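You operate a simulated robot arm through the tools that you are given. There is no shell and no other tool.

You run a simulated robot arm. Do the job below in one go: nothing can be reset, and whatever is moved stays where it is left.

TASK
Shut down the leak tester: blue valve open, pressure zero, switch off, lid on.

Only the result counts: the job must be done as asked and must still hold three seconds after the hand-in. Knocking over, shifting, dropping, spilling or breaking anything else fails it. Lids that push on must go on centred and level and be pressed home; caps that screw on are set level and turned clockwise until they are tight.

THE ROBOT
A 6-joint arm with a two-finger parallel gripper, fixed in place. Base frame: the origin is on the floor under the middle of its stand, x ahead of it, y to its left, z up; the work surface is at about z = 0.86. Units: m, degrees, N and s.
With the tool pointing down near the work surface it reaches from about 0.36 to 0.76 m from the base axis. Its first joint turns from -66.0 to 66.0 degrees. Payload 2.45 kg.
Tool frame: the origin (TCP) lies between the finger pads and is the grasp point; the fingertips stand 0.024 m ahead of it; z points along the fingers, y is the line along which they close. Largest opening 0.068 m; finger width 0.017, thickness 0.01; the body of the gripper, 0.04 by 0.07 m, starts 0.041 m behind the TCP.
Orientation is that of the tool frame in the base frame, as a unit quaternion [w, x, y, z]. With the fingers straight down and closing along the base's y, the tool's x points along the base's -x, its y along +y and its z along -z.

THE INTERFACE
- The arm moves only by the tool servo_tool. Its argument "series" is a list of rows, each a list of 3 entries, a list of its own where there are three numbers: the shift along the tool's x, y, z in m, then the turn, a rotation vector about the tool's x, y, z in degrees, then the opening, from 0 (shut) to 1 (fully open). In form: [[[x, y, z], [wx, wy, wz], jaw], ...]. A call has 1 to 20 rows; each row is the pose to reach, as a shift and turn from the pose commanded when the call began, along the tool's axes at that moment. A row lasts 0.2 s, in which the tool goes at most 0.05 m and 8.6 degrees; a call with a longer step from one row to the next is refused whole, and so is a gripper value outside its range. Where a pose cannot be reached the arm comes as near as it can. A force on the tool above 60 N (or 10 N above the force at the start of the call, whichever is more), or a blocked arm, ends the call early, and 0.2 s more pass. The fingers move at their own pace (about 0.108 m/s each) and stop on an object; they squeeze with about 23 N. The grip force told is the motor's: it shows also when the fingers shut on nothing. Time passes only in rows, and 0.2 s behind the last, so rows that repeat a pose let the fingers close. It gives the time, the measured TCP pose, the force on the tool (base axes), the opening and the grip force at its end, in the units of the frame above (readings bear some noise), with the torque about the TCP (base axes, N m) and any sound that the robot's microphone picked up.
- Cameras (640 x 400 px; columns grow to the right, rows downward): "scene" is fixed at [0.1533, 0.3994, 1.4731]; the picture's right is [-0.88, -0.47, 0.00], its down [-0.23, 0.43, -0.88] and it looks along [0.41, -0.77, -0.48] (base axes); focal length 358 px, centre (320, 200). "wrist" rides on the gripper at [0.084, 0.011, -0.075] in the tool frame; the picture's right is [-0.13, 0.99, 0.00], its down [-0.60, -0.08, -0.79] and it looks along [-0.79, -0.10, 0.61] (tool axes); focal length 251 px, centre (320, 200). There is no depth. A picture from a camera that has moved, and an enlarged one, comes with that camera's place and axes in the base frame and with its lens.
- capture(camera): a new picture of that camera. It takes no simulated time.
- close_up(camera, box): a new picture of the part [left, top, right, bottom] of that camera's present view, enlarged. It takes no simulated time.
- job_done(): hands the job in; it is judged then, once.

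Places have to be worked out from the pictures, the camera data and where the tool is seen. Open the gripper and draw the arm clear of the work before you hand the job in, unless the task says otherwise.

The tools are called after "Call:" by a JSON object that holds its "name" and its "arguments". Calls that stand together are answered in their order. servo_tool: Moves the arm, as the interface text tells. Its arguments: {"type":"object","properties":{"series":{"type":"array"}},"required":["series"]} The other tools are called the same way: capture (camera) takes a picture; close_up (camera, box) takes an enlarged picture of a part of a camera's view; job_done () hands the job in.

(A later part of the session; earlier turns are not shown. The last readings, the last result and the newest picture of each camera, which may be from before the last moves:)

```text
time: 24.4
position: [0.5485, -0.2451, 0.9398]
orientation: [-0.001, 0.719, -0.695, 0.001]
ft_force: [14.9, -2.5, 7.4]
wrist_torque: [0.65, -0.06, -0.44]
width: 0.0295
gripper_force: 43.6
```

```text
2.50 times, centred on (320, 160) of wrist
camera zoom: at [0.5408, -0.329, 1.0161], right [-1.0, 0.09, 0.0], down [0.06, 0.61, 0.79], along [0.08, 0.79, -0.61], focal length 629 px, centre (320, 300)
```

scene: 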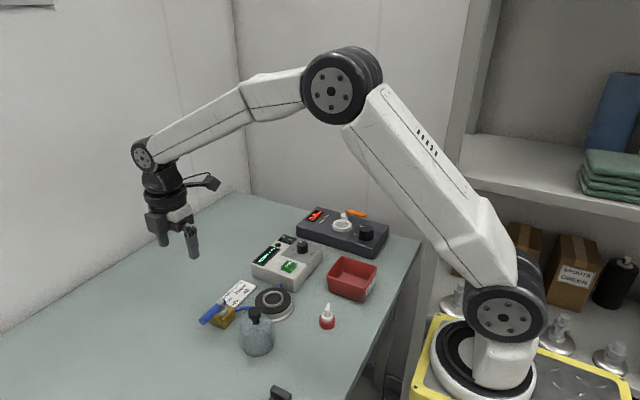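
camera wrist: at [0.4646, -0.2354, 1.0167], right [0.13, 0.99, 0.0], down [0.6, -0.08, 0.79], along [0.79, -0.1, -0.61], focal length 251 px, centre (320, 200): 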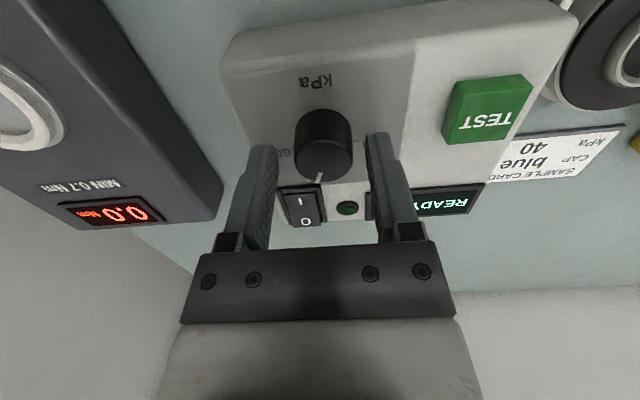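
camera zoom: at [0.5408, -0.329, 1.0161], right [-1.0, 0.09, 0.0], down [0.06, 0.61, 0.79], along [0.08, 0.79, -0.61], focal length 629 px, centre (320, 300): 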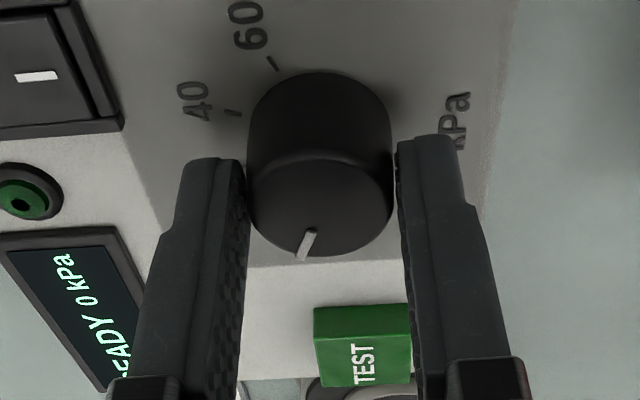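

A torque of -0.44 N·m now resists the turn, and the pointer measures about 65.5°, matching the 0 tick, so the knob is at its zero stop. I'll open slightly, lift off and check.

Call:
{"name": "servo_tool", "arguments": {"series": [[[0, 0, 0], [0, 0, 0], 0.48], [[0, 0, 0], [0, 0, 0], 0.53], [[0, 0, 0], [0, 0, 0], 0.53], [[0, 0, -0.015], [0, 0, 0], 0.53], [[0, 0, -0.04], [0, 0, 0], 0.53], [[0, 0, -0.085], [0, 0, 0], 0.53], [[0, 0, -0.12], [0, 0, 0], 0.53], [[0, 0, -0.12], [0, 0, 0], 0.53]]}}

Call:
{"name": "close_up", "arguments": {"camera": "scene", "box": [285, 230, 325, 258]}}

Call:
{"name": "close_up", "arguments": {"camera": "scene", "box": [245, 220, 335, 285]}}

Call:
{"name": "capture", "arguments": {"camera": "wrist"}}

```text
time: 26.2
position: [0.5462, -0.2449, 1.0601]
orientation: [-0.001, 0.719, -0.695, 0.0]
ft_force: [0.1, 0.3, 0.2]
wrist_torque: [0.0, 0.0, -0.01]
width: 0.0358
gripper_force: 0.0
```

```text
14.29 times, centred on (305, 244) of scene
camera zoom: at [0.1532, 0.3994, 1.4731], right [-0.88, -0.47, 0.0], down [-0.23, 0.43, -0.88], along [0.41, -0.77, -0.48], focal length 5108 px, centre (534, -429)
```

zoom: 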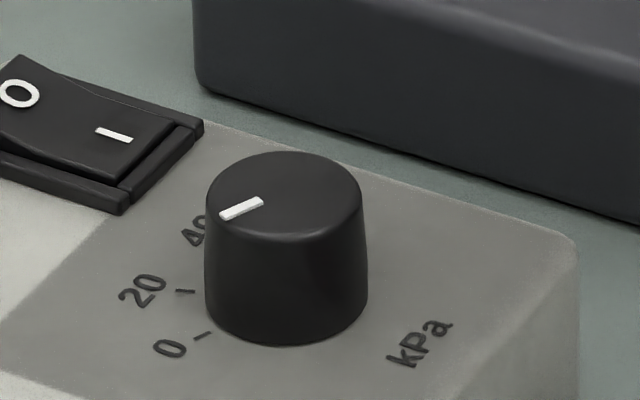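

```text
6.15 times, centred on (290, 252) of scene
camera zoom: at [0.1532, 0.3994, 1.4731], right [-0.88, -0.47, 0.0], down [-0.23, 0.43, -0.88], along [0.41, -0.77, -0.48], focal length 2200 px, centre (505, -123)
```

zoom: 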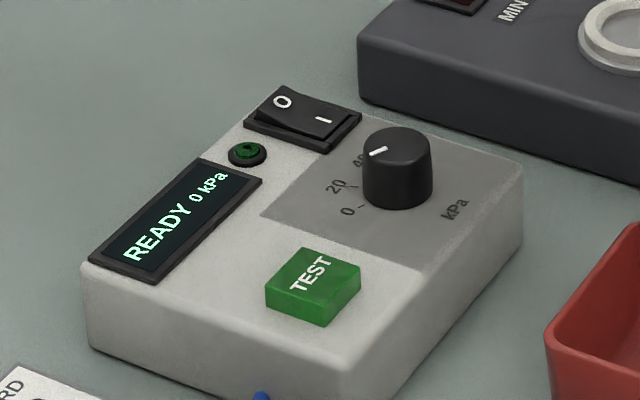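

```text
taken
camera wrist: at [0.5375, -0.3295, 1.1368], right [-1.0, 0.09, 0.0], down [0.06, 0.61, 0.79], along [0.07, 0.79, -0.61], focal length 251 px, centre (320, 200)
```

wrist: 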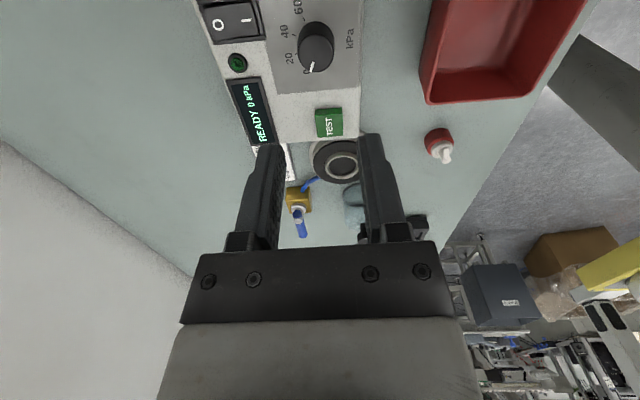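

I'll take a close-up from this side to confirm the pointer against the 0 mark.

Call:
{"name": "close_up", "arguments": {"camera": "wrist", "box": [260, 0, 376, 82]}}

Call:
{"name": "close_up", "arguments": {"camera": "wrist", "box": [195, 0, 275, 80]}}

```text
4.88 times, centred on (318, 41) of wrist
camera zoom: at [0.5375, -0.3295, 1.1368], right [-1.0, 0.09, 0.0], down [0.06, 0.61, 0.79], along [0.07, 0.79, -0.61], focal length 1226 px, centre (330, 976)
```

zoom: 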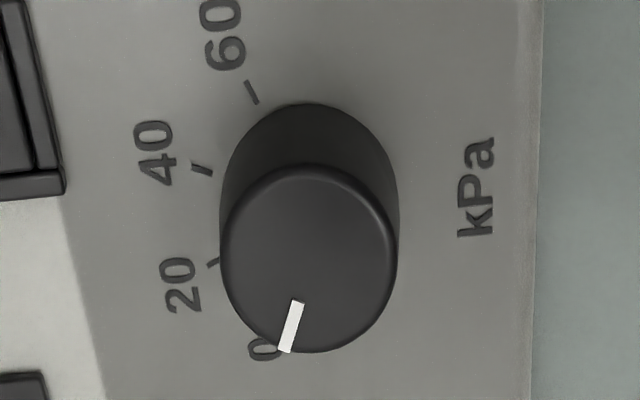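

```text
5.00 times, centred on (235, 40) of wrist
camera zoom: at [0.5375, -0.3295, 1.1368], right [-1.0, 0.09, 0.0], down [0.06, 0.61, 0.79], along [0.07, 0.79, -0.61], focal length 1257 px, centre (745, 1000)
```

zoom: 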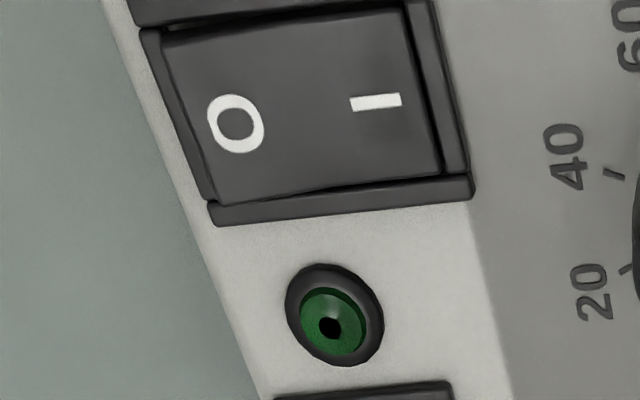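

Knob confirmed at 0: the pointer is about 68° and the 0 tick extrapolates to about 66°. Next is the rocker: the O end is near (0.62, -0.269) and its I end is currently down. I'll close the fingers and hover above the O end.

Call:
{"name": "servo_tool", "arguments": {"series": [[[0.009, -0.0256, 0.0], [0, 0, 2], 0], [[0.018, -0.0512, 0.0], [0, 0, 2], 0], [[0.0268, -0.0769, 0.0], [0, 0, 2], 0], [[0.0268, -0.0769, 0.03], [0, 0, 2], 0], [[0.0268, -0.0769, 0.06], [0, 0, 2], 0], [[0.0268, -0.0769, 0.06], [0, 0, 2], 0]]}}

Call:
{"name": "capture", "arguments": {"camera": "wrist"}}

Call:
{"name": "close_up", "arguments": {"camera": "scene", "box": [260, 205, 330, 260]}}

```text
time: 27.6
position: [0.6275, -0.2693, 0.9997]
orientation: [0.0, 0.707, -0.707, 0.0]
ft_force: [0.4, 1.3, -0.2]
wrist_torque: [-0.01, 0.0, -0.01]
width: 0.0002
gripper_force: 23.4
```

```text
taken
camera wrist: at [0.6161, -0.3529, 1.0769], right [-0.99, 0.13, 0.0], down [0.08, 0.6, 0.79], along [0.1, 0.79, -0.61], focal length 251 px, centre (320, 200)
```

wrist: 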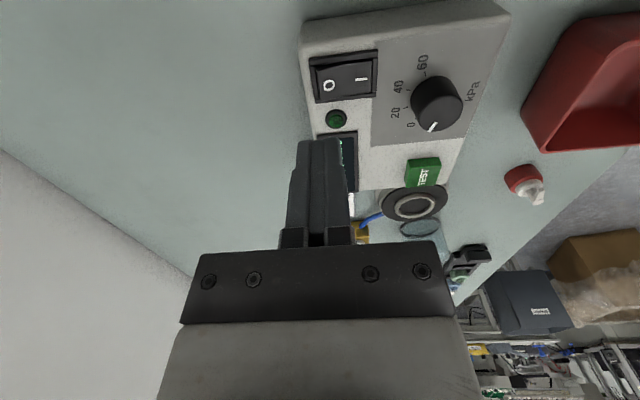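

```text
7.27 times, centred on (295, 232) of scene
camera zoom: at [0.1533, 0.3994, 1.4731], right [-0.88, -0.47, 0.0], down [-0.23, 0.43, -0.88], along [0.41, -0.77, -0.48], focal length 2601 px, centre (502, -36)
```

zoom: 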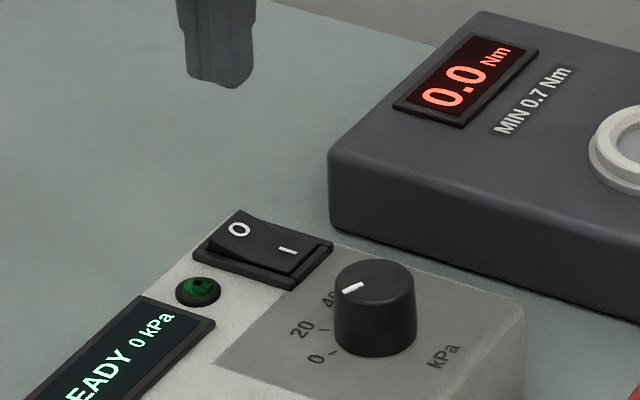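

The O mark triangulates to (0.621, -0.268, 0.917) and the I mark to z ≈ 0.914, so the I end is down. I'll open the jaw about 30 mm and press with only the finger nearer the base, centred on x ≈ 0.624, with the other finger clear beyond the box edge. First I'll come down to hover just above it.

Call:
{"name": "servo_tool", "arguments": {"series": [[[0, -0.0085, 0], [0, 0, 0], 0.44], [[0, -0.017, 0], [0, 0, 0], 0.44], [[0, -0.017, 0.02], [0, 0, 0], 0.44], [[0, -0.017, 0.045], [0, 0, 0], 0.44], [[0, -0.017, 0.045], [0, 0, 0], 0.44]]}}

Call:
{"name": "capture", "arguments": {"camera": "wrist"}}

Call:
{"name": "close_up", "arguments": {"camera": "scene", "box": [255, 205, 325, 260]}}

```text
time: 28.8
position: [0.6437, -0.2692, 0.9566]
orientation: [0.001, 0.707, -0.707, 0.0]
ft_force: [-0.9, -0.2, -0.2]
wrist_torque: [-0.04, 0.01, 0.04]
width: 0.0296
gripper_force: 0.1
```

```text
taken
camera wrist: at [0.6327, -0.3531, 1.0319], right [-0.99, 0.13, 0.0], down [0.08, 0.6, 0.79], along [0.1, 0.79, -0.61], focal length 251 px, centre (320, 200)
```

wrist: 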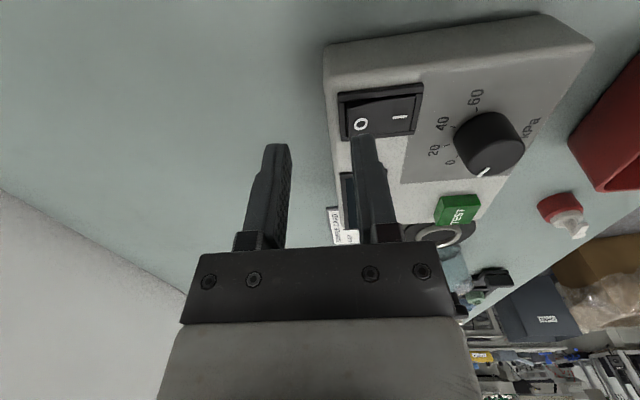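

```text
7.27 times, centred on (290, 232) of scene
camera zoom: at [0.1533, 0.3994, 1.4731], right [-0.88, -0.47, 0.0], down [-0.23, 0.43, -0.88], along [0.41, -0.77, -0.48], focal length 2601 px, centre (538, -36)
```

zoom: 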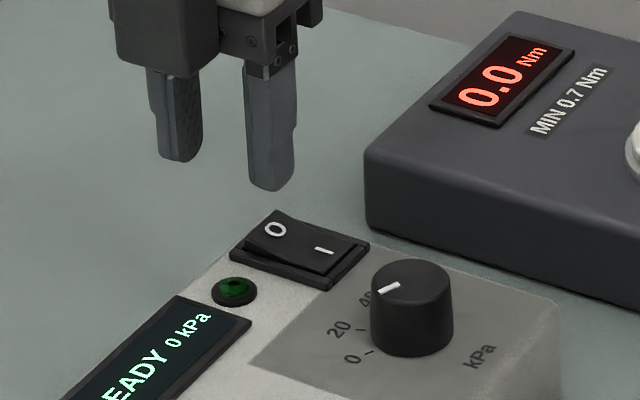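

The fingertip projects onto the O mark. I'll press down in small steps.

Call:
{"name": "servo_tool", "arguments": {"series": [[[0, 0, 0.008], [0, 0, 0], 0.44], [[0, 0, 0.012], [0, 0, 0], 0.44], [[0, 0, 0.014], [0, 0, 0], 0.44], [[0, 0, 0.0155], [0, 0, 0], 0.44]]}}

Call:
{"name": "close_up", "arguments": {"camera": "scene", "box": [255, 205, 325, 260]}}

```text
time: 29.8
position: [0.6425, -0.2698, 0.9402]
orientation: [-0.001, 0.707, -0.707, 0.0]
ft_force: [0.6, 0.9, 0.4]
wrist_torque: [-0.02, 0.0, 0.0]
width: 0.0298
gripper_force: 0.0
```

```text
7.27 times, centred on (290, 232) of scene
camera zoom: at [0.1533, 0.3994, 1.4731], right [-0.88, -0.47, 0.0], down [-0.23, 0.43, -0.88], along [0.41, -0.77, -0.48], focal length 2601 px, centre (538, -36)
```

zoom: 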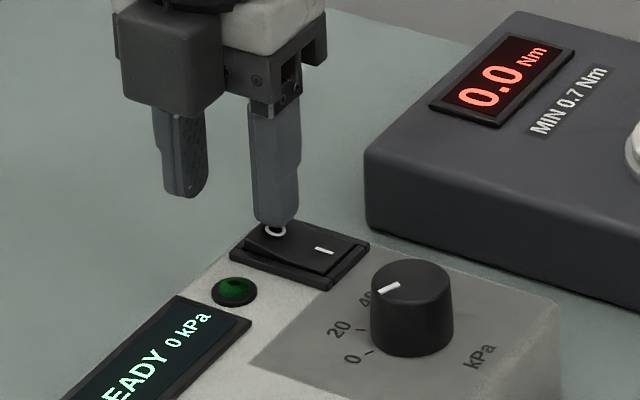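

There's no contact yet, and the tip is right at the O end. I'll continue down in small increments.

Call:
{"name": "servo_tool", "arguments": {"series": [[[0, 0, 0.001], [0, 0, 0], 0.44], [[0, 0, 0.002], [0, 0, 0], 0.44], [[0, 0, 0.003], [0, 0, 0], 0.44]]}}

Call:
{"name": "close_up", "arguments": {"camera": "scene", "box": [255, 205, 325, 260]}}

```text
time: 30.6
position: [0.6433, -0.2697, 0.9366]
orientation: [0.0, -0.707, 0.707, 0.0]
ft_force: [0.1, 0.7, 0.7]
wrist_torque: [0.03, -0.01, -0.02]
width: 0.0298
gripper_force: 0.1
```

```text
7.27 times, centred on (290, 232) of scene
camera zoom: at [0.1532, 0.3994, 1.4731], right [-0.88, -0.47, 0.0], down [-0.23, 0.43, -0.88], along [0.41, -0.77, -0.48], focal length 2601 px, centre (538, -36)
```

zoom: 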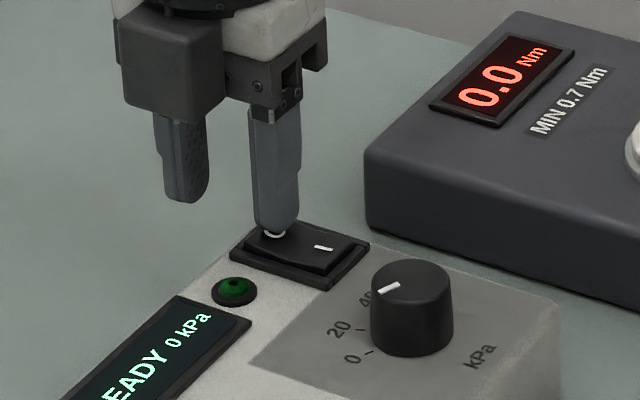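

The rocker has begun to tilt: the I mark moved up slightly. I'll press further.

Call:
{"name": "servo_tool", "arguments": {"series": [[[0, 0, 0.001], [0, 0, 0], 0.44], [[0, 0, 0.002], [0, 0, 0], 0.44], [[0, 0, 0.0025], [0, 0, 0], 0.44]]}}

Call:
{"name": "close_up", "arguments": {"camera": "scene", "box": [255, 205, 325, 260]}}

```text
time: 31.4
position: [0.6432, -0.27, 0.9362]
orientation: [0.0, -0.707, 0.707, -0.001]
ft_force: [-1.1, -3.7, 8.0]
wrist_torque: [-0.07, 0.23, 0.09]
width: 0.0311
gripper_force: 0.1
```

```text
7.27 times, centred on (290, 232) of scene
camera zoom: at [0.1531, 0.3994, 1.4731], right [-0.88, -0.47, 0.0], down [-0.23, 0.43, -0.88], along [0.41, -0.77, -0.48], focal length 2601 px, centre (538, -36)
```

zoom: 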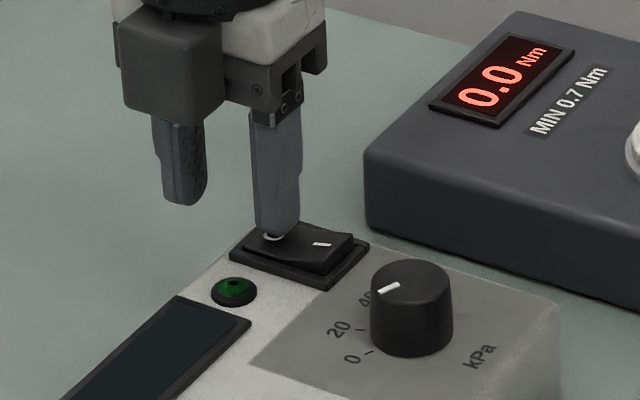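

The display has gone dark and the I end has come up, so the switch toggled off at 8 N. I'll lift off and check that it stays.

Call:
{"name": "servo_tool", "arguments": {"series": [[[0, 0, -0.005], [0, 0, 0], 0.44], [[0, 0, -0.03], [0, 0, 0], 0.44], [[0, 0, -0.07], [0, 0, 0], 0.44], [[0, 0, -0.1], [0, 0, 0], 0.44], [[0, 0, -0.1], [0, 0, 0], 0.44]]}}

Call:
{"name": "close_up", "arguments": {"camera": "scene", "box": [245, 205, 335, 275]}}

Call:
{"name": "close_up", "arguments": {"camera": "scene", "box": [180, 270, 340, 370]}}

```text
time: 32.6
position: [0.6439, -0.2693, 1.0363]
orientation: [0.0, 0.707, -0.707, 0.0]
ft_force: [0.6, 1.1, 0.1]
wrist_torque: [0.01, -0.01, 0.0]
width: 0.0298
gripper_force: 0.2
```

```text
5.71 times, centred on (290, 240) of scene
camera zoom: at [0.1532, 0.3994, 1.4731], right [-0.88, -0.47, 0.0], down [-0.23, 0.43, -0.88], along [0.41, -0.77, -0.48], focal length 2043 px, centre (491, -29)
```

zoom: 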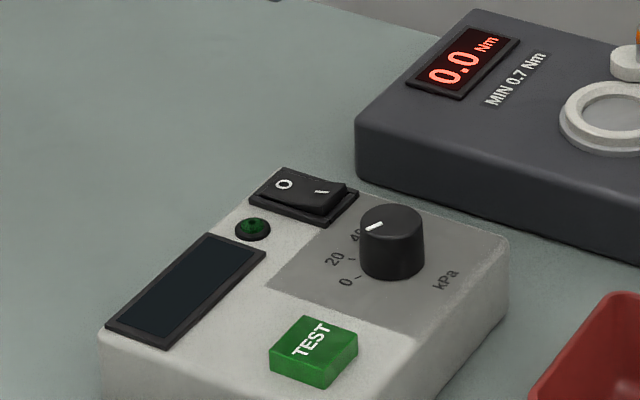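

```text
4.00 times, centred on (260, 320) of scene
camera zoom: at [0.1532, 0.3994, 1.4731], right [-0.88, -0.47, 0.0], down [-0.23, 0.43, -0.88], along [0.41, -0.77, -0.48], focal length 1430 px, centre (560, -280)
```

zoom: 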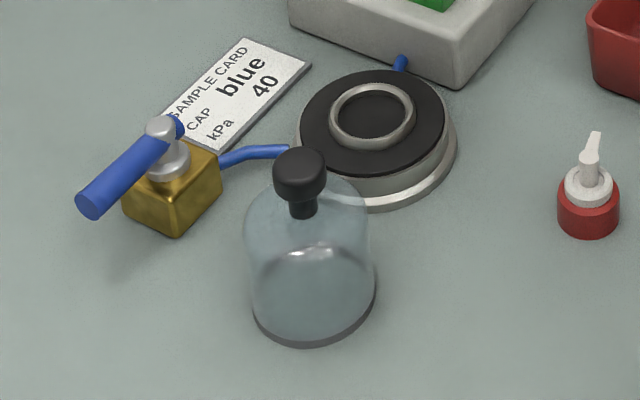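

The switch is off, and the valve and knob are holding. Next is the lid. I'll return the tool to its original yaw and hover where the wrist camera sees both the dome and the chamber.

Call:
{"name": "servo_tool", "arguments": {"series": [[[-0.02, 0.0137, -0.045], [0, 0, 7.5], 0.7], [[-0.04, 0.0273, -0.045], [0, 0, 15], 1], [[-0.06, 0.041, -0.045], [0, 0, 22.5], 1], [[-0.08, 0.0547, -0.045], [0, 0, 30], 1], [[-0.1, 0.0683, -0.045], [0, 0, 37.5], 1], [[-0.12, 0.082, -0.045], [0, 0, 45], 1], [[-0.14, 0.0957, -0.045], [0, 0, 52.5], 1], [[-0.16, 0.109, -0.045], [0, 0, 60], 1], [[-0.18, 0.123, -0.045], [0, 0, 67.5], 1], [[-0.2, 0.137, -0.045], [0, 0, 75], 1], [[-0.22, 0.15, -0.045], [0, 0, 82.5], 1], [[-0.239, 0.164, -0.045], [0, 0, 90], 1], [[-0.239, 0.164, -0.045], [0, 0, 90], 1]]}}

Call:
{"name": "capture", "arguments": {"camera": "wrist"}}

Call:
{"name": "close_up", "arguments": {"camera": "wrist", "box": [240, 20, 440, 145]}}

```text
refused: row 1 steps farther than a row can; nothing moved
```

```text
taken
camera wrist: at [0.6324, -0.3536, 1.1124], right [-0.99, 0.13, 0.0], down [0.08, 0.6, 0.79], along [0.1, 0.79, -0.61], focal length 251 px, centre (320, 200)
```

wrist: 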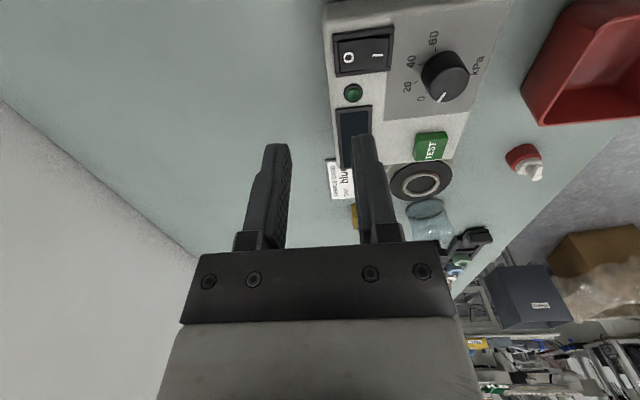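

```text
3.20 times, centred on (340, 82) of wrist
camera zoom: at [0.6324, -0.3536, 1.1124], right [-0.99, 0.13, 0.0], down [0.08, 0.6, 0.79], along [0.1, 0.79, -0.61], focal length 805 px, centre (256, 576)
```

zoom: 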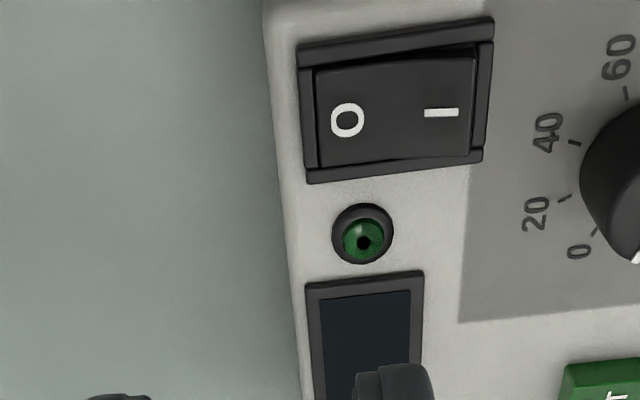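

The first row's step was too long, so the move was refused. I'll split the rise into smaller steps and resend.

Call:
{"name": "servo_tool", "arguments": {"series": [[[0, 0, -0.045], [0, 0, 0], 0.7], [[-0.02, 0.0137, -0.045], [0, 0, 7.5], 1], [[-0.04, 0.0273, -0.045], [0, 0, 15], 1], [[-0.06, 0.041, -0.045], [0, 0, 22.5], 1], [[-0.08, 0.0547, -0.045], [0, 0, 30], 1], [[-0.1, 0.0683, -0.045], [0, 0, 37.5], 1], [[-0.12, 0.082, -0.045], [0, 0, 45], 1], [[-0.14, 0.0957, -0.045], [0, 0, 52.5], 1], [[-0.16, 0.109, -0.045], [0, 0, 60], 1], [[-0.18, 0.123, -0.045], [0, 0, 67.5], 1], [[-0.2, 0.137, -0.045], [0, 0, 75], 1], [[-0.22, 0.15, -0.045], [0, 0, 82.5], 1], [[-0.239, 0.164, -0.045], [0, 0, 90], 1], [[-0.239, 0.164, -0.045], [0, 0, 90], 1]]}}

Call:
{"name": "capture", "arguments": {"camera": "wrist"}}

Call:
{"name": "close_up", "arguments": {"camera": "wrist", "box": [240, 20, 440, 145]}}

```text
time: 35.6
position: [0.4779, -0.0308, 1.0808]
orientation: [0.0, 0.001, 1.0, -0.001]
ft_force: [-0.4, -0.5, 0.0]
wrist_torque: [-0.02, 0.01, 0.01]
width: 0.0682
gripper_force: 0.1
```

```text
taken
camera wrist: at [0.393, -0.0195, 1.1564], right [0.13, 0.99, 0.0], down [0.6, -0.08, 0.79], along [0.79, -0.1, -0.61], focal length 251 px, centre (320, 200)
```

wrist: 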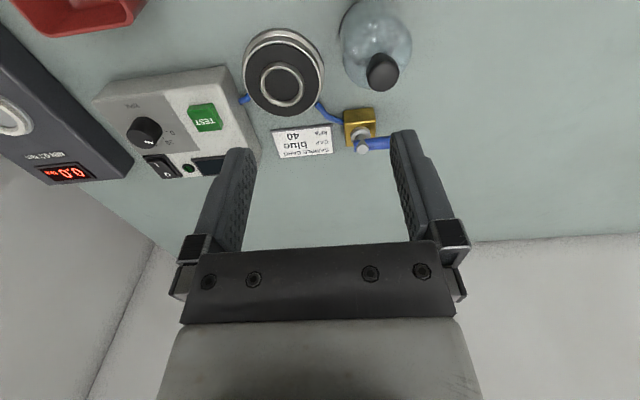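

```text
3.20 times, centred on (340, 82) of wrist
camera zoom: at [0.393, -0.0195, 1.1564], right [0.13, 0.99, 0.0], down [0.6, -0.08, 0.79], along [0.79, -0.1, -0.61], focal length 805 px, centre (256, 576)
```

zoom: 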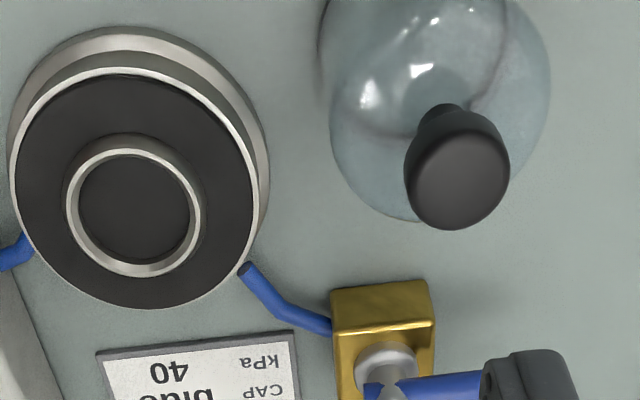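

Both are in view. For accurate centring I'll hover the open gripper directly over the chamber and measure the ring's offset in the tool frame.

Call:
{"name": "servo_tool", "arguments": {"series": [[[-0.016, -0.0165, 0.02], [0, 0, 0], 1], [[-0.032, -0.033, 0.05], [0, 0, 0], 1], [[-0.047, -0.0495, 0.081], [0, 0, 0], 1], [[-0.047, -0.0495, 0.081], [0, 0, 0], 1]]}}

Call:
{"name": "capture", "arguments": {"camera": "wrist"}}

Call:
{"name": "close_up", "arguments": {"camera": "wrist", "box": [220, 30, 420, 155]}}

Call:
{"name": "close_up", "arguments": {"camera": "scene", "box": [235, 275, 305, 330]}}

```text
time: 36.6
position: [0.527, -0.0813, 0.9977]
orientation: [0.0, 0.0, 1.0, 0.0]
ft_force: [-0.4, 0.0, -0.4]
wrist_torque: [0.0, 0.0, 0.02]
width: 0.068
gripper_force: 0.1
```

```text
taken
camera wrist: at [0.443, -0.0695, 1.0737], right [0.13, 0.99, 0.0], down [0.6, -0.08, 0.79], along [0.79, -0.1, -0.61], focal length 251 px, centre (320, 200)
```

wrist: 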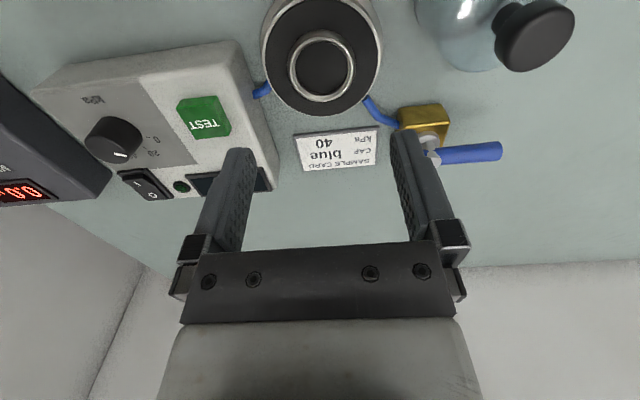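

```text
3.20 times, centred on (320, 92) of wrist
camera zoom: at [0.443, -0.0695, 1.0737], right [0.13, 0.99, 0.0], down [0.6, -0.08, 0.79], along [0.79, -0.1, -0.61], focal length 805 px, centre (320, 544)
```

zoom: 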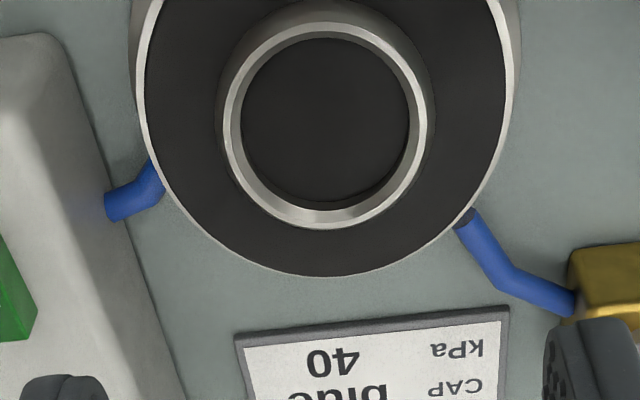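

```text
7.27 times, centred on (270, 302) of scene
camera zoom: at [0.1533, 0.3994, 1.4731], right [-0.88, -0.47, 0.0], down [-0.23, 0.43, -0.88], along [0.41, -0.77, -0.48], focal length 2601 px, centre (684, -546)
```

zoom: 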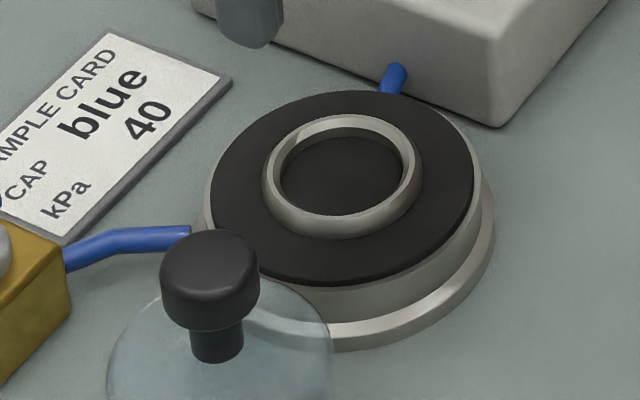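

The ring centre is about (-0.2 mm, +1.5 mm) from the TCP, so the gripper is nearly over the chamber axis already. Next I'll hover above the dome's knob and measure it the same way.

Call:
{"name": "servo_tool", "arguments": {"series": [[[0.009, 0.033, 0], [0, 0, 0], 1], [[0.018, 0.066, 0], [0, 0, 0], 1], [[0.0275, 0.0985, 0], [0, 0, 0], 1], [[0.0275, 0.0985, 0], [0, 0, 0], 1]]}}

Call:
{"name": "capture", "arguments": {"camera": "wrist"}}

Call:
{"name": "close_up", "arguments": {"camera": "wrist", "box": [240, 40, 400, 140]}}

Call:
{"name": "close_up", "arguments": {"camera": "scene", "box": [215, 275, 305, 360]}}

```text
time: 37.6
position: [0.4976, 0.0206, 0.9968]
orientation: [0.0, 0.0, 1.0, 0.001]
ft_force: [0.4, -1.0, -0.5]
wrist_torque: [0.0, -0.06, 0.02]
width: 0.0682
gripper_force: 0.0
```

```text
taken
camera wrist: at [0.4141, 0.0312, 1.0726], right [0.13, 0.99, 0.0], down [0.6, -0.08, 0.79], along [0.79, -0.1, -0.61], focal length 251 px, centre (320, 200)
```

wrist: 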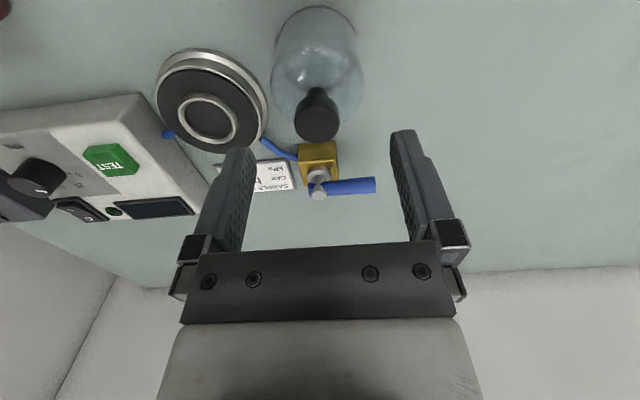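

```text
4.00 times, centred on (320, 90) of wrist
camera zoom: at [0.4141, 0.0312, 1.0726], right [0.13, 0.99, 0.0], down [0.6, -0.08, 0.79], along [0.79, -0.1, -0.61], focal length 1006 px, centre (320, 640)
```

zoom: 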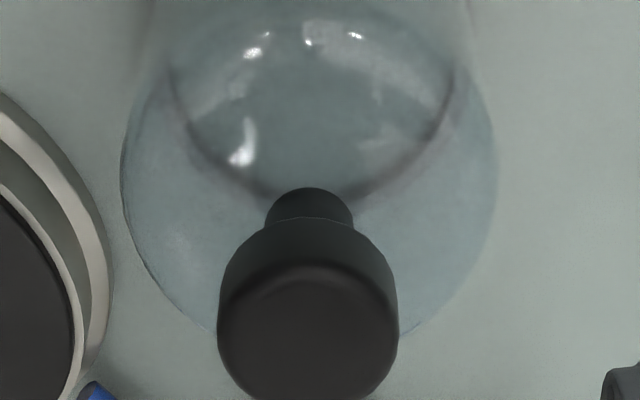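

```text
4.71 times, centred on (260, 318) of scene
camera zoom: at [0.1532, 0.3995, 1.4731], right [-0.88, -0.47, 0.0], down [-0.23, 0.43, -0.88], along [0.41, -0.77, -0.48], focal length 1683 px, centre (602, -353)
```

zoom: 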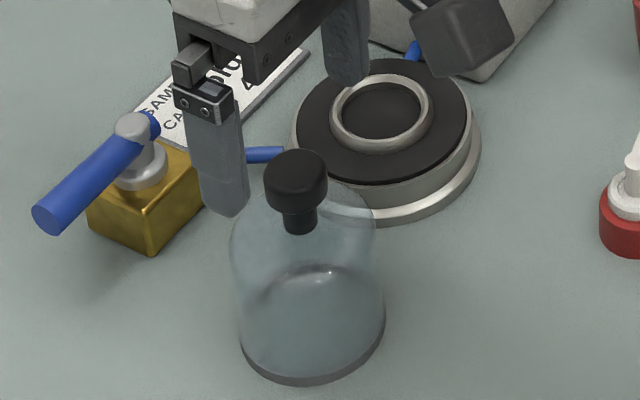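

The knob centre is about (+2, -2) mm from the TCP, with its top at z ≈ 0.949, and the neck meets the glass near 0.921. I'll correct the offset, narrow the jaw somewhat and lower until the fingertips are around the knob, at TCP z ≈ 0.954.

Call:
{"name": "servo_tool", "arguments": {"series": [[[-0.0018, -0.0018, 0.0], [0, 0, 0], 1], [[-0.0018, -0.0018, 0.02], [0, 0, 0], 0.9], [[-0.0018, -0.0018, 0.035], [0, 0, 0], 0.75], [[-0.0018, -0.0018, 0.043], [0, 0, 0], 0.65], [[-0.0018, -0.0018, 0.043], [0, 0, 0], 0.65]]}}

Call:
{"name": "close_up", "arguments": {"camera": "wrist", "box": [240, 80, 400, 240]}}

Call:
{"name": "close_up", "arguments": {"camera": "scene", "box": [215, 275, 305, 360]}}

```text
time: 38.8
position: [0.4993, 0.0181, 0.955]
orientation: [0.0, 0.0, 1.0, 0.001]
ft_force: [0.8, 0.6, -0.2]
wrist_torque: [0.03, 0.01, 0.01]
width: 0.0442
gripper_force: 0.1
```

```text
2.50 times, centred on (320, 160) of wrist
camera zoom: at [0.4157, 0.0285, 1.0312], right [0.13, 0.99, 0.0], down [0.6, -0.08, 0.79], along [0.79, -0.1, -0.61], focal length 629 px, centre (320, 300)
```

zoom: 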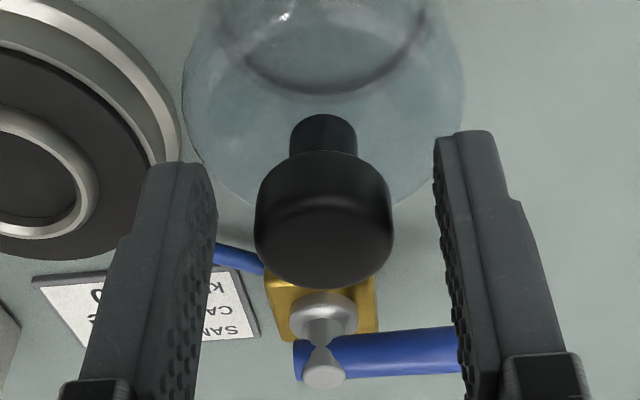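

```text
4.71 times, centred on (260, 318) of scene
camera zoom: at [0.1533, 0.3994, 1.4731], right [-0.88, -0.47, 0.0], down [-0.23, 0.43, -0.88], along [0.41, -0.77, -0.48], focal length 1683 px, centre (602, -353)
```

zoom: 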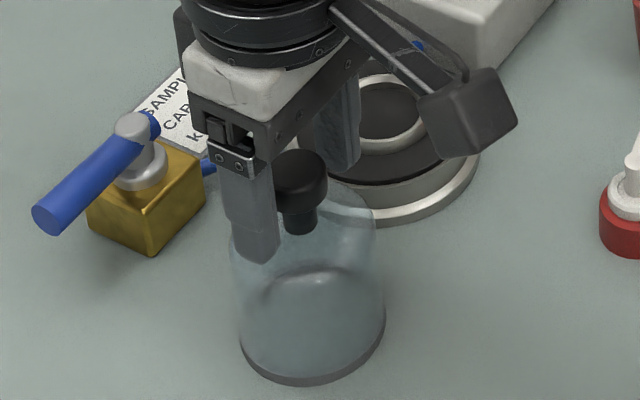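

The knob is centred between the fingers along y. I'll nudge 2 mm forward in x and close gently.

Call:
{"name": "servo_tool", "arguments": {"series": [[[-0.002, 0.0003, 0.0005], [0, 0, 0], 0.6], [[-0.002, 0.0003, 0.0005], [0, 0, 0], 0.52], [[-0.002, 0.0003, 0.0005], [0, 0, 0], 0.46], [[-0.002, 0.0003, 0.0005], [0, 0, 0], 0.4], [[-0.002, 0.0003, 0.0005], [0, 0, 0], 0.3], [[-0.002, 0.0003, 0.0005], [0, 0, 0], 0.15], [[-0.002, 0.0003, 0.0005], [0, 0, 0], 0.0]]}}

Call:
{"name": "close_up", "arguments": {"camera": "wrist", "box": [240, 80, 400, 240]}}

Call:
{"name": "close_up", "arguments": {"camera": "scene", "box": [215, 275, 305, 360]}}

```text
time: 40.4
position: [0.5014, 0.0167, 0.9547]
orientation: [-0.001, 0.0, 1.0, 0.001]
ft_force: [-1.5, -0.1, -0.2]
wrist_torque: [0.03, 0.02, 0.01]
width: 0.0249
gripper_force: 22.8
```

```text
2.50 times, centred on (320, 160) of wrist
camera zoom: at [0.4175, 0.0286, 1.0308], right [0.13, 0.99, 0.0], down [0.6, -0.08, 0.79], along [0.79, -0.1, -0.61], focal length 629 px, centre (320, 300)
```

zoom: 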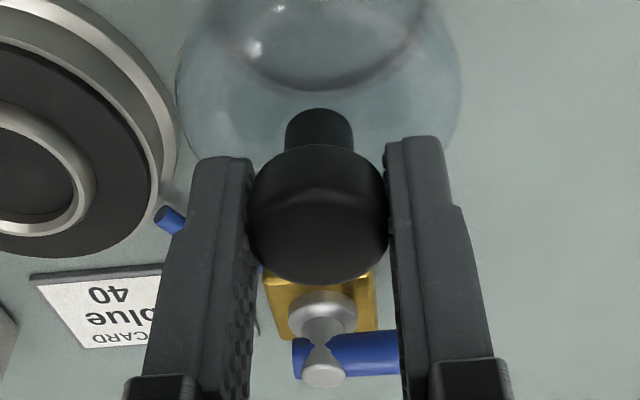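

```text
4.71 times, centred on (260, 318) of scene
camera zoom: at [0.1533, 0.3994, 1.4731], right [-0.88, -0.47, 0.0], down [-0.23, 0.43, -0.88], along [0.41, -0.77, -0.48], focal length 1683 px, centre (602, -353)
```

zoom: 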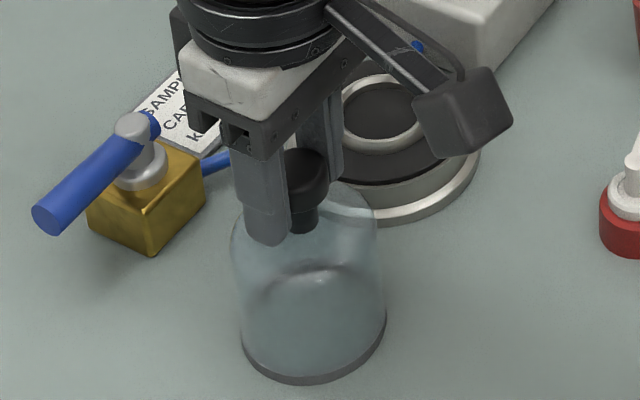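

The knob is firmly gripped at width 0.0249 m. I'll lift straight up 80 mm and check that the dome comes along level.

Call:
{"name": "servo_tool", "arguments": {"series": [[[0, 0, -0.004], [0, 0, 0], 0], [[0, 0, -0.015], [0, 0, 0], 0], [[0, 0, -0.035], [0, 0, 0], 0], [[0, 0, -0.06], [0, 0, 0], 0], [[0, 0, -0.08], [0, 0, 0], 0], [[0, 0, -0.08], [0, 0, 0], 0]]}}

Call:
{"name": "close_up", "arguments": {"camera": "scene", "box": [190, 220, 350, 360]}}

Call:
{"name": "capture", "arguments": {"camera": "wrist"}}

```text
time: 41.8
position: [0.503, 0.0161, 1.0342]
orientation: [0.0, -0.001, 1.0, 0.0]
ft_force: [0.1, -0.4, 0.3]
wrist_torque: [0.0, 0.04, -0.02]
width: 0.0
gripper_force: 22.7
```

```text
2.86 times, centred on (270, 290) of scene
camera zoom: at [0.1532, 0.3994, 1.4731], right [-0.88, -0.47, 0.0], down [-0.23, 0.43, -0.88], along [0.41, -0.77, -0.48], focal length 1022 px, centre (463, -57)
```

zoom: 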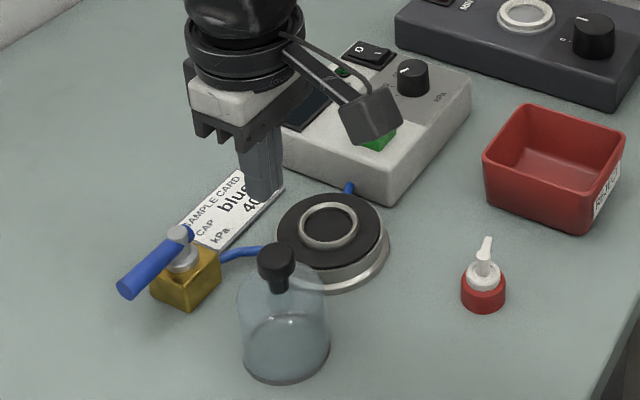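

```text
taken
camera wrist: at [0.4193, 0.0275, 1.1104], right [0.13, 0.99, 0.0], down [0.6, -0.08, 0.79], along [0.79, -0.1, -0.61], focal length 251 px, centre (320, 200)
```

wrist: 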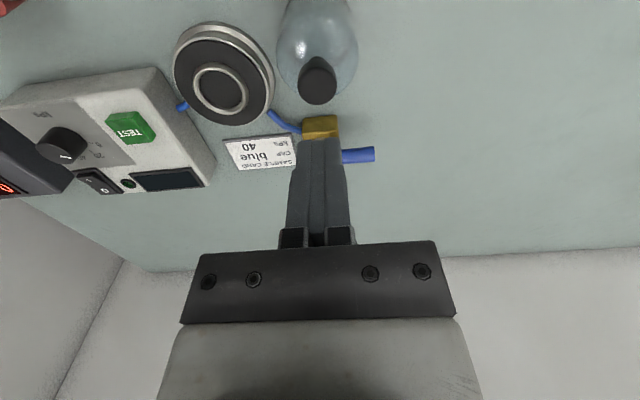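

The dome slipped out of the grip and stayed on the bench; the jaw is now fully shut. It looks upright and in place. I'll check its present position before trying a deeper grip.

Call:
{"name": "close_up", "arguments": {"camera": "wrist", "box": [240, 0, 400, 110]}}

Call:
{"name": "close_up", "arguments": {"camera": "scene", "box": [215, 275, 305, 360]}}

Call:
{"name": "close_up", "arguments": {"camera": "scene", "box": [235, 300, 275, 330]}}

```text
3.64 times, centred on (320, 55) of wrist
camera zoom: at [0.4193, 0.0275, 1.1104], right [0.13, 0.99, 0.0], down [0.6, -0.08, 0.79], along [0.79, -0.1, -0.61], focal length 914 px, centre (320, 727)
```

zoom: 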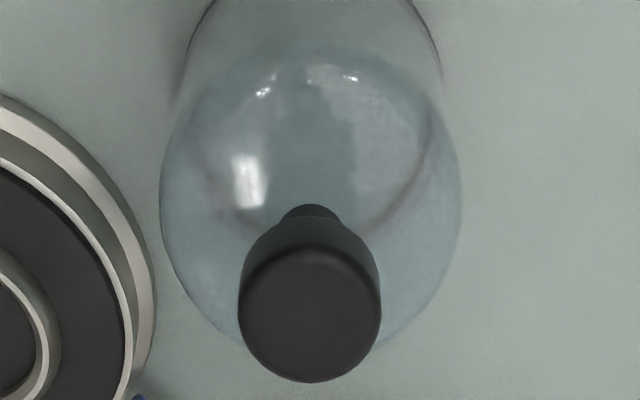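

```text
4.71 times, centred on (260, 318) of scene
camera zoom: at [0.1532, 0.3994, 1.4731], right [-0.88, -0.47, 0.0], down [-0.23, 0.43, -0.88], along [0.41, -0.77, -0.48], focal length 1683 px, centre (602, -353)
```

zoom: 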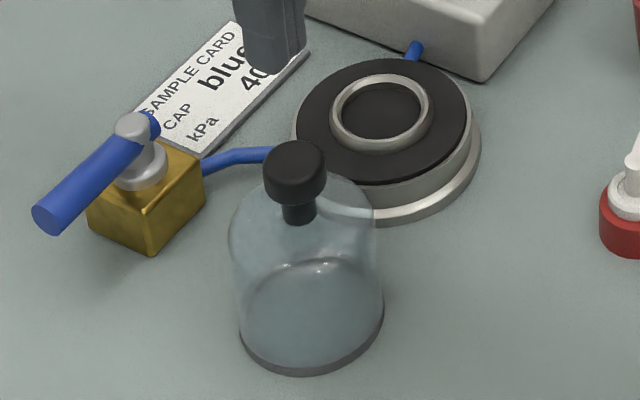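

```text
13.33 times, centred on (255, 315) of scene
camera zoom: at [0.1532, 0.3994, 1.4731], right [-0.88, -0.47, 0.0], down [-0.23, 0.43, -0.88], along [0.41, -0.77, -0.48], focal length 4768 px, centre (1187, -1333)
```

zoom: 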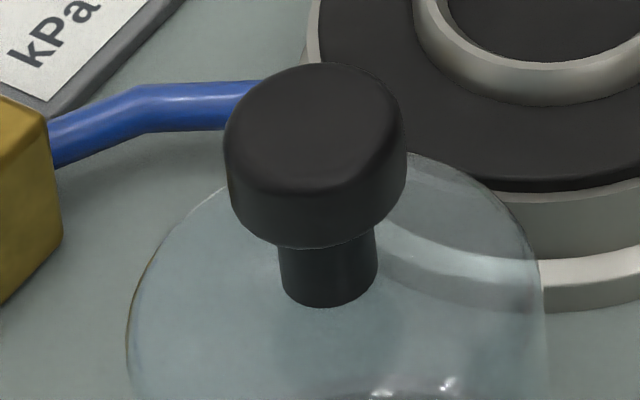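

The dome shifted a few millimetres but is upright. The scene geometry suggests its knob top is higher than I assumed, around 0.956. I'll find the true height by lowering the shut fingertips onto the knob top in tiny steps.

Call:
{"name": "servo_tool", "arguments": {"series": [[[0, -0.002, 0.02], [0, 0, 0], 0], [[0, -0.002, 0.035], [0, 0, 0], 0], [[0, -0.002, 0.04], [0, 0, 0], 0], [[0, -0.002, 0.042], [0, 0, 0], 0], [[0, -0.002, 0.044], [0, 0, 0], 0], [[0, -0.002, 0.045], [0, 0, 0], 0]]}}

Call:
{"name": "close_up", "arguments": {"camera": "scene", "box": [225, 275, 285, 325]}}

Call:
{"name": "close_up", "arguments": {"camera": "wrist", "box": [240, 80, 400, 240]}}

```text
time: 43.2
position: [0.5022, 0.0156, 0.9896]
orientation: [0.0, -0.001, 1.0, 0.001]
ft_force: [-0.4, -0.4, 0.6]
wrist_torque: [0.01, 0.0, 0.04]
width: 0.0
gripper_force: 23.0
```

```text
8.00 times, centred on (255, 300) of scene
camera zoom: at [0.1533, 0.3994, 1.4731], right [-0.88, -0.47, 0.0], down [-0.23, 0.43, -0.88], along [0.41, -0.77, -0.48], focal length 2861 px, centre (840, -600)
```

zoom: 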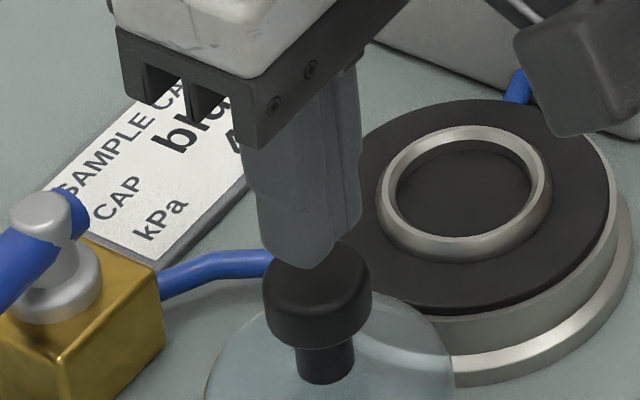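

```text
2.50 times, centred on (320, 160) of wrist
camera zoom: at [0.4177, 0.0262, 1.0656], right [0.13, 0.99, 0.0], down [0.6, -0.08, 0.79], along [0.79, -0.1, -0.61], focal length 629 px, centre (320, 300)
```

zoom: 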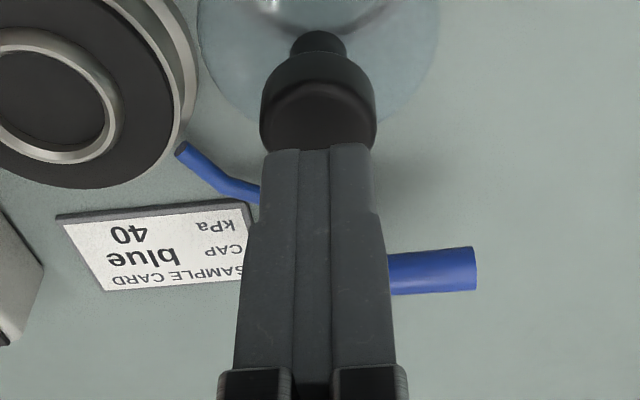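

The fingertips are over the knob with no contact yet. I'll go on down in 1 mm steps.

Call:
{"name": "servo_tool", "arguments": {"series": [[[0, 0, 0.001], [0, 0, 0], 0], [[0, 0, 0.002], [0, 0, 0], 0], [[0, 0, 0.003], [0, 0, 0], 0], [[0, 0, 0.004], [0, 0, 0], 0]]}}

```text
time: 44.2
position: [0.5005, 0.0155, 0.9863]
orientation: [0.0, 0.0, 1.0, 0.0]
ft_force: [0.3, 0.4, 0.0]
wrist_torque: [-0.01, 0.03, -0.07]
width: 0.0
gripper_force: 22.7
```

No contact yet. I'll continue.

Call:
{"name": "servo_tool", "arguments": {"series": [[[0, 0, 0.001], [0, 0, 0], 0], [[0, 0, 0.002], [0, 0, 0], 0], [[0, 0, 0.003], [0, 0, 0], 0]]}}

Call:
{"name": "close_up", "arguments": {"camera": "scene", "box": [235, 295, 275, 325]}}

```text
time: 45.0
position: [0.5024, 0.0155, 0.9829]
orientation: [0.0, 0.0, 1.0, -0.001]
ft_force: [0.5, 0.4, 0.0]
wrist_torque: [0.02, -0.03, 0.03]
width: 0.0
gripper_force: 23.1
```

```text
13.33 times, centred on (255, 310) of scene
camera zoom: at [0.1533, 0.3994, 1.4731], right [-0.88, -0.47, 0.0], down [-0.23, 0.43, -0.88], along [0.41, -0.77, -0.48], focal length 4768 px, centre (1187, -1267)
```

zoom: 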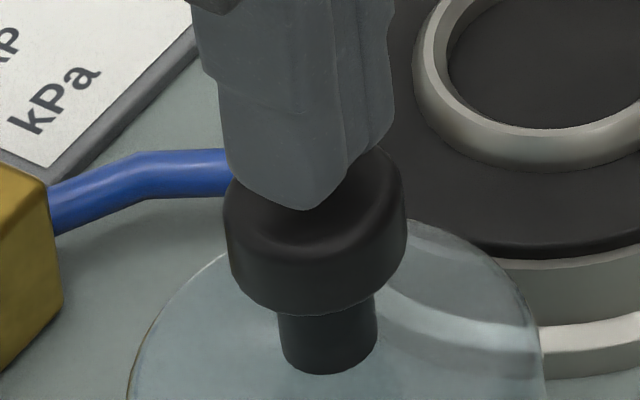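

The tips are nearly on the knob. I'll go on one step at a time.

Call:
{"name": "servo_tool", "arguments": {"series": [[[0, 0, 0.001], [0, 0, 0], 0], [[0, 0, 0.002], [0, 0, 0], 0]]}}

```text
time: 45.6
position: [0.5032, 0.0144, 0.98]
orientation: [0.0, 0.0, 1.0, 0.0]
ft_force: [-0.1, -0.4, 0.0]
wrist_torque: [-0.02, 0.04, 0.01]
width: 0.0
gripper_force: 23.5
```

Call:
{"name": "servo_tool", "arguments": {"series": [[[0, 0, 0.001], [0, 0, 0], 0], [[0, 0, 0.002], [0, 0, 0], 0]]}}

Call:
{"name": "close_up", "arguments": {"camera": "scene", "box": [235, 295, 275, 325]}}

```text
time: 46.2
position: [0.5026, 0.0141, 0.9797]
orientation: [0.001, 0.0, 1.0, -0.001]
ft_force: [0.4, 0.5, -0.4]
wrist_torque: [0.05, -0.03, 0.01]
width: 0.0
gripper_force: 23.1
```

```text
13.33 times, centred on (255, 310) of scene
camera zoom: at [0.1533, 0.3994, 1.4731], right [-0.88, -0.47, 0.0], down [-0.23, 0.43, -0.88], along [0.41, -0.77, -0.48], focal length 4768 px, centre (1187, -1267)
```

zoom: 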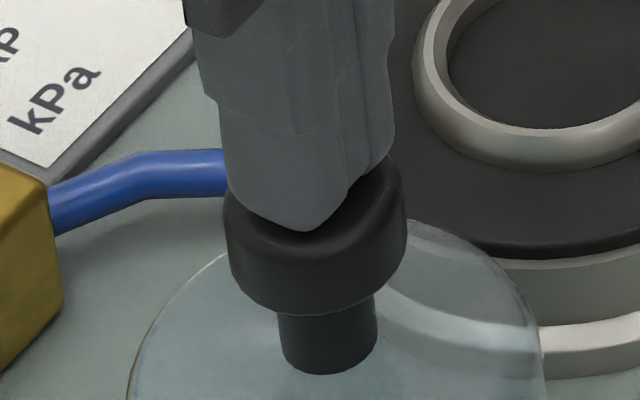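

Call:
{"name": "servo_tool", "arguments": {"series": [[[0, 0, 0.001], [0, 0, 0], 0], [[0, 0, 0.002], [0, 0, 0], 0]]}}

```text
time: 46.8
position: [0.5014, 0.0147, 0.9782]
orientation: [0.001, -0.001, 1.0, 0.0]
ft_force: [-2.9, -2.4, 11.5]
wrist_torque: [-0.09, 0.06, -0.02]
width: 0.0003
gripper_force: 23.1
```

Contact came at TCP z ≈ 0.9775, so the knob top is at z ≈ 0.9535, centred near (0.5018, 0.0149). The earlier grip was about 4 mm off centre in x. I'll rise, open, and come down again centred with the fingertips just above the glass shoulder.

Call:
{"name": "servo_tool", "arguments": {"series": [[[0.0005, 0, -0.006], [0, 0, 0], 0], [[0.0005, 0, -0.006], [0, 0, 0], 0.4], [[0.0005, 0, -0.006], [0, 0, 0], 0.7], [[0.0005, 0, -0.006], [0, 0, 0], 0.7], [[0.0005, 0, 0.006], [0, 0, 0], 0.65], [[0.0005, 0, 0.016], [0, 0, 0], 0.65], [[0.0005, 0, 0.0225], [0, 0, 0], 0.65], [[0.0005, 0, 0.0225], [0, 0, 0], 0.65]]}}

Call:
{"name": "close_up", "arguments": {"camera": "wrist", "box": [240, 80, 400, 240]}}

Call:
{"name": "close_up", "arguments": {"camera": "scene", "box": [225, 285, 285, 335]}}

```text
time: 48.6
position: [0.5014, 0.0158, 0.9529]
orientation: [0.001, 0.0, 1.0, 0.0]
ft_force: [0.6, -0.6, -0.2]
wrist_torque: [0.03, 0.01, -0.02]
width: 0.0441
gripper_force: 0.1
```

```text
2.50 times, centred on (320, 160) of wrist
camera zoom: at [0.4169, 0.026, 1.0301], right [0.13, 0.99, 0.0], down [0.6, -0.08, 0.79], along [0.79, -0.1, -0.61], focal length 629 px, centre (320, 300)
```

zoom: 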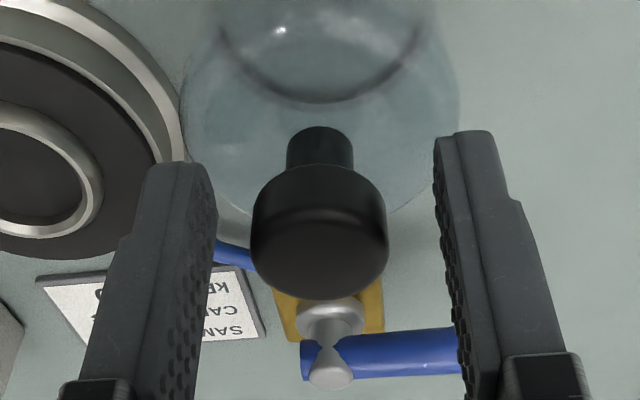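

```text
8.00 times, centred on (255, 310) of scene
camera zoom: at [0.1533, 0.3994, 1.4731], right [-0.88, -0.47, 0.0], down [-0.23, 0.43, -0.88], along [0.41, -0.77, -0.48], focal length 2861 px, centre (840, -680)
```

zoom: 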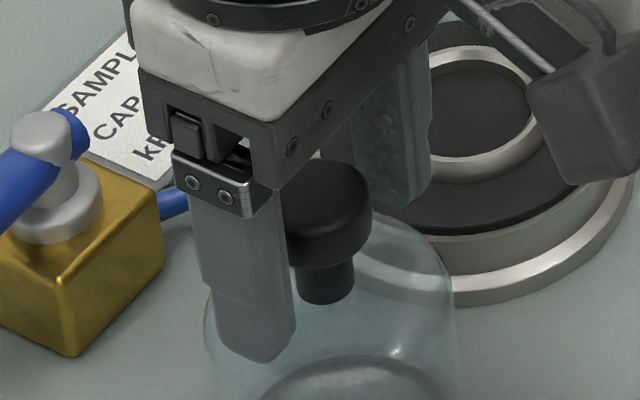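

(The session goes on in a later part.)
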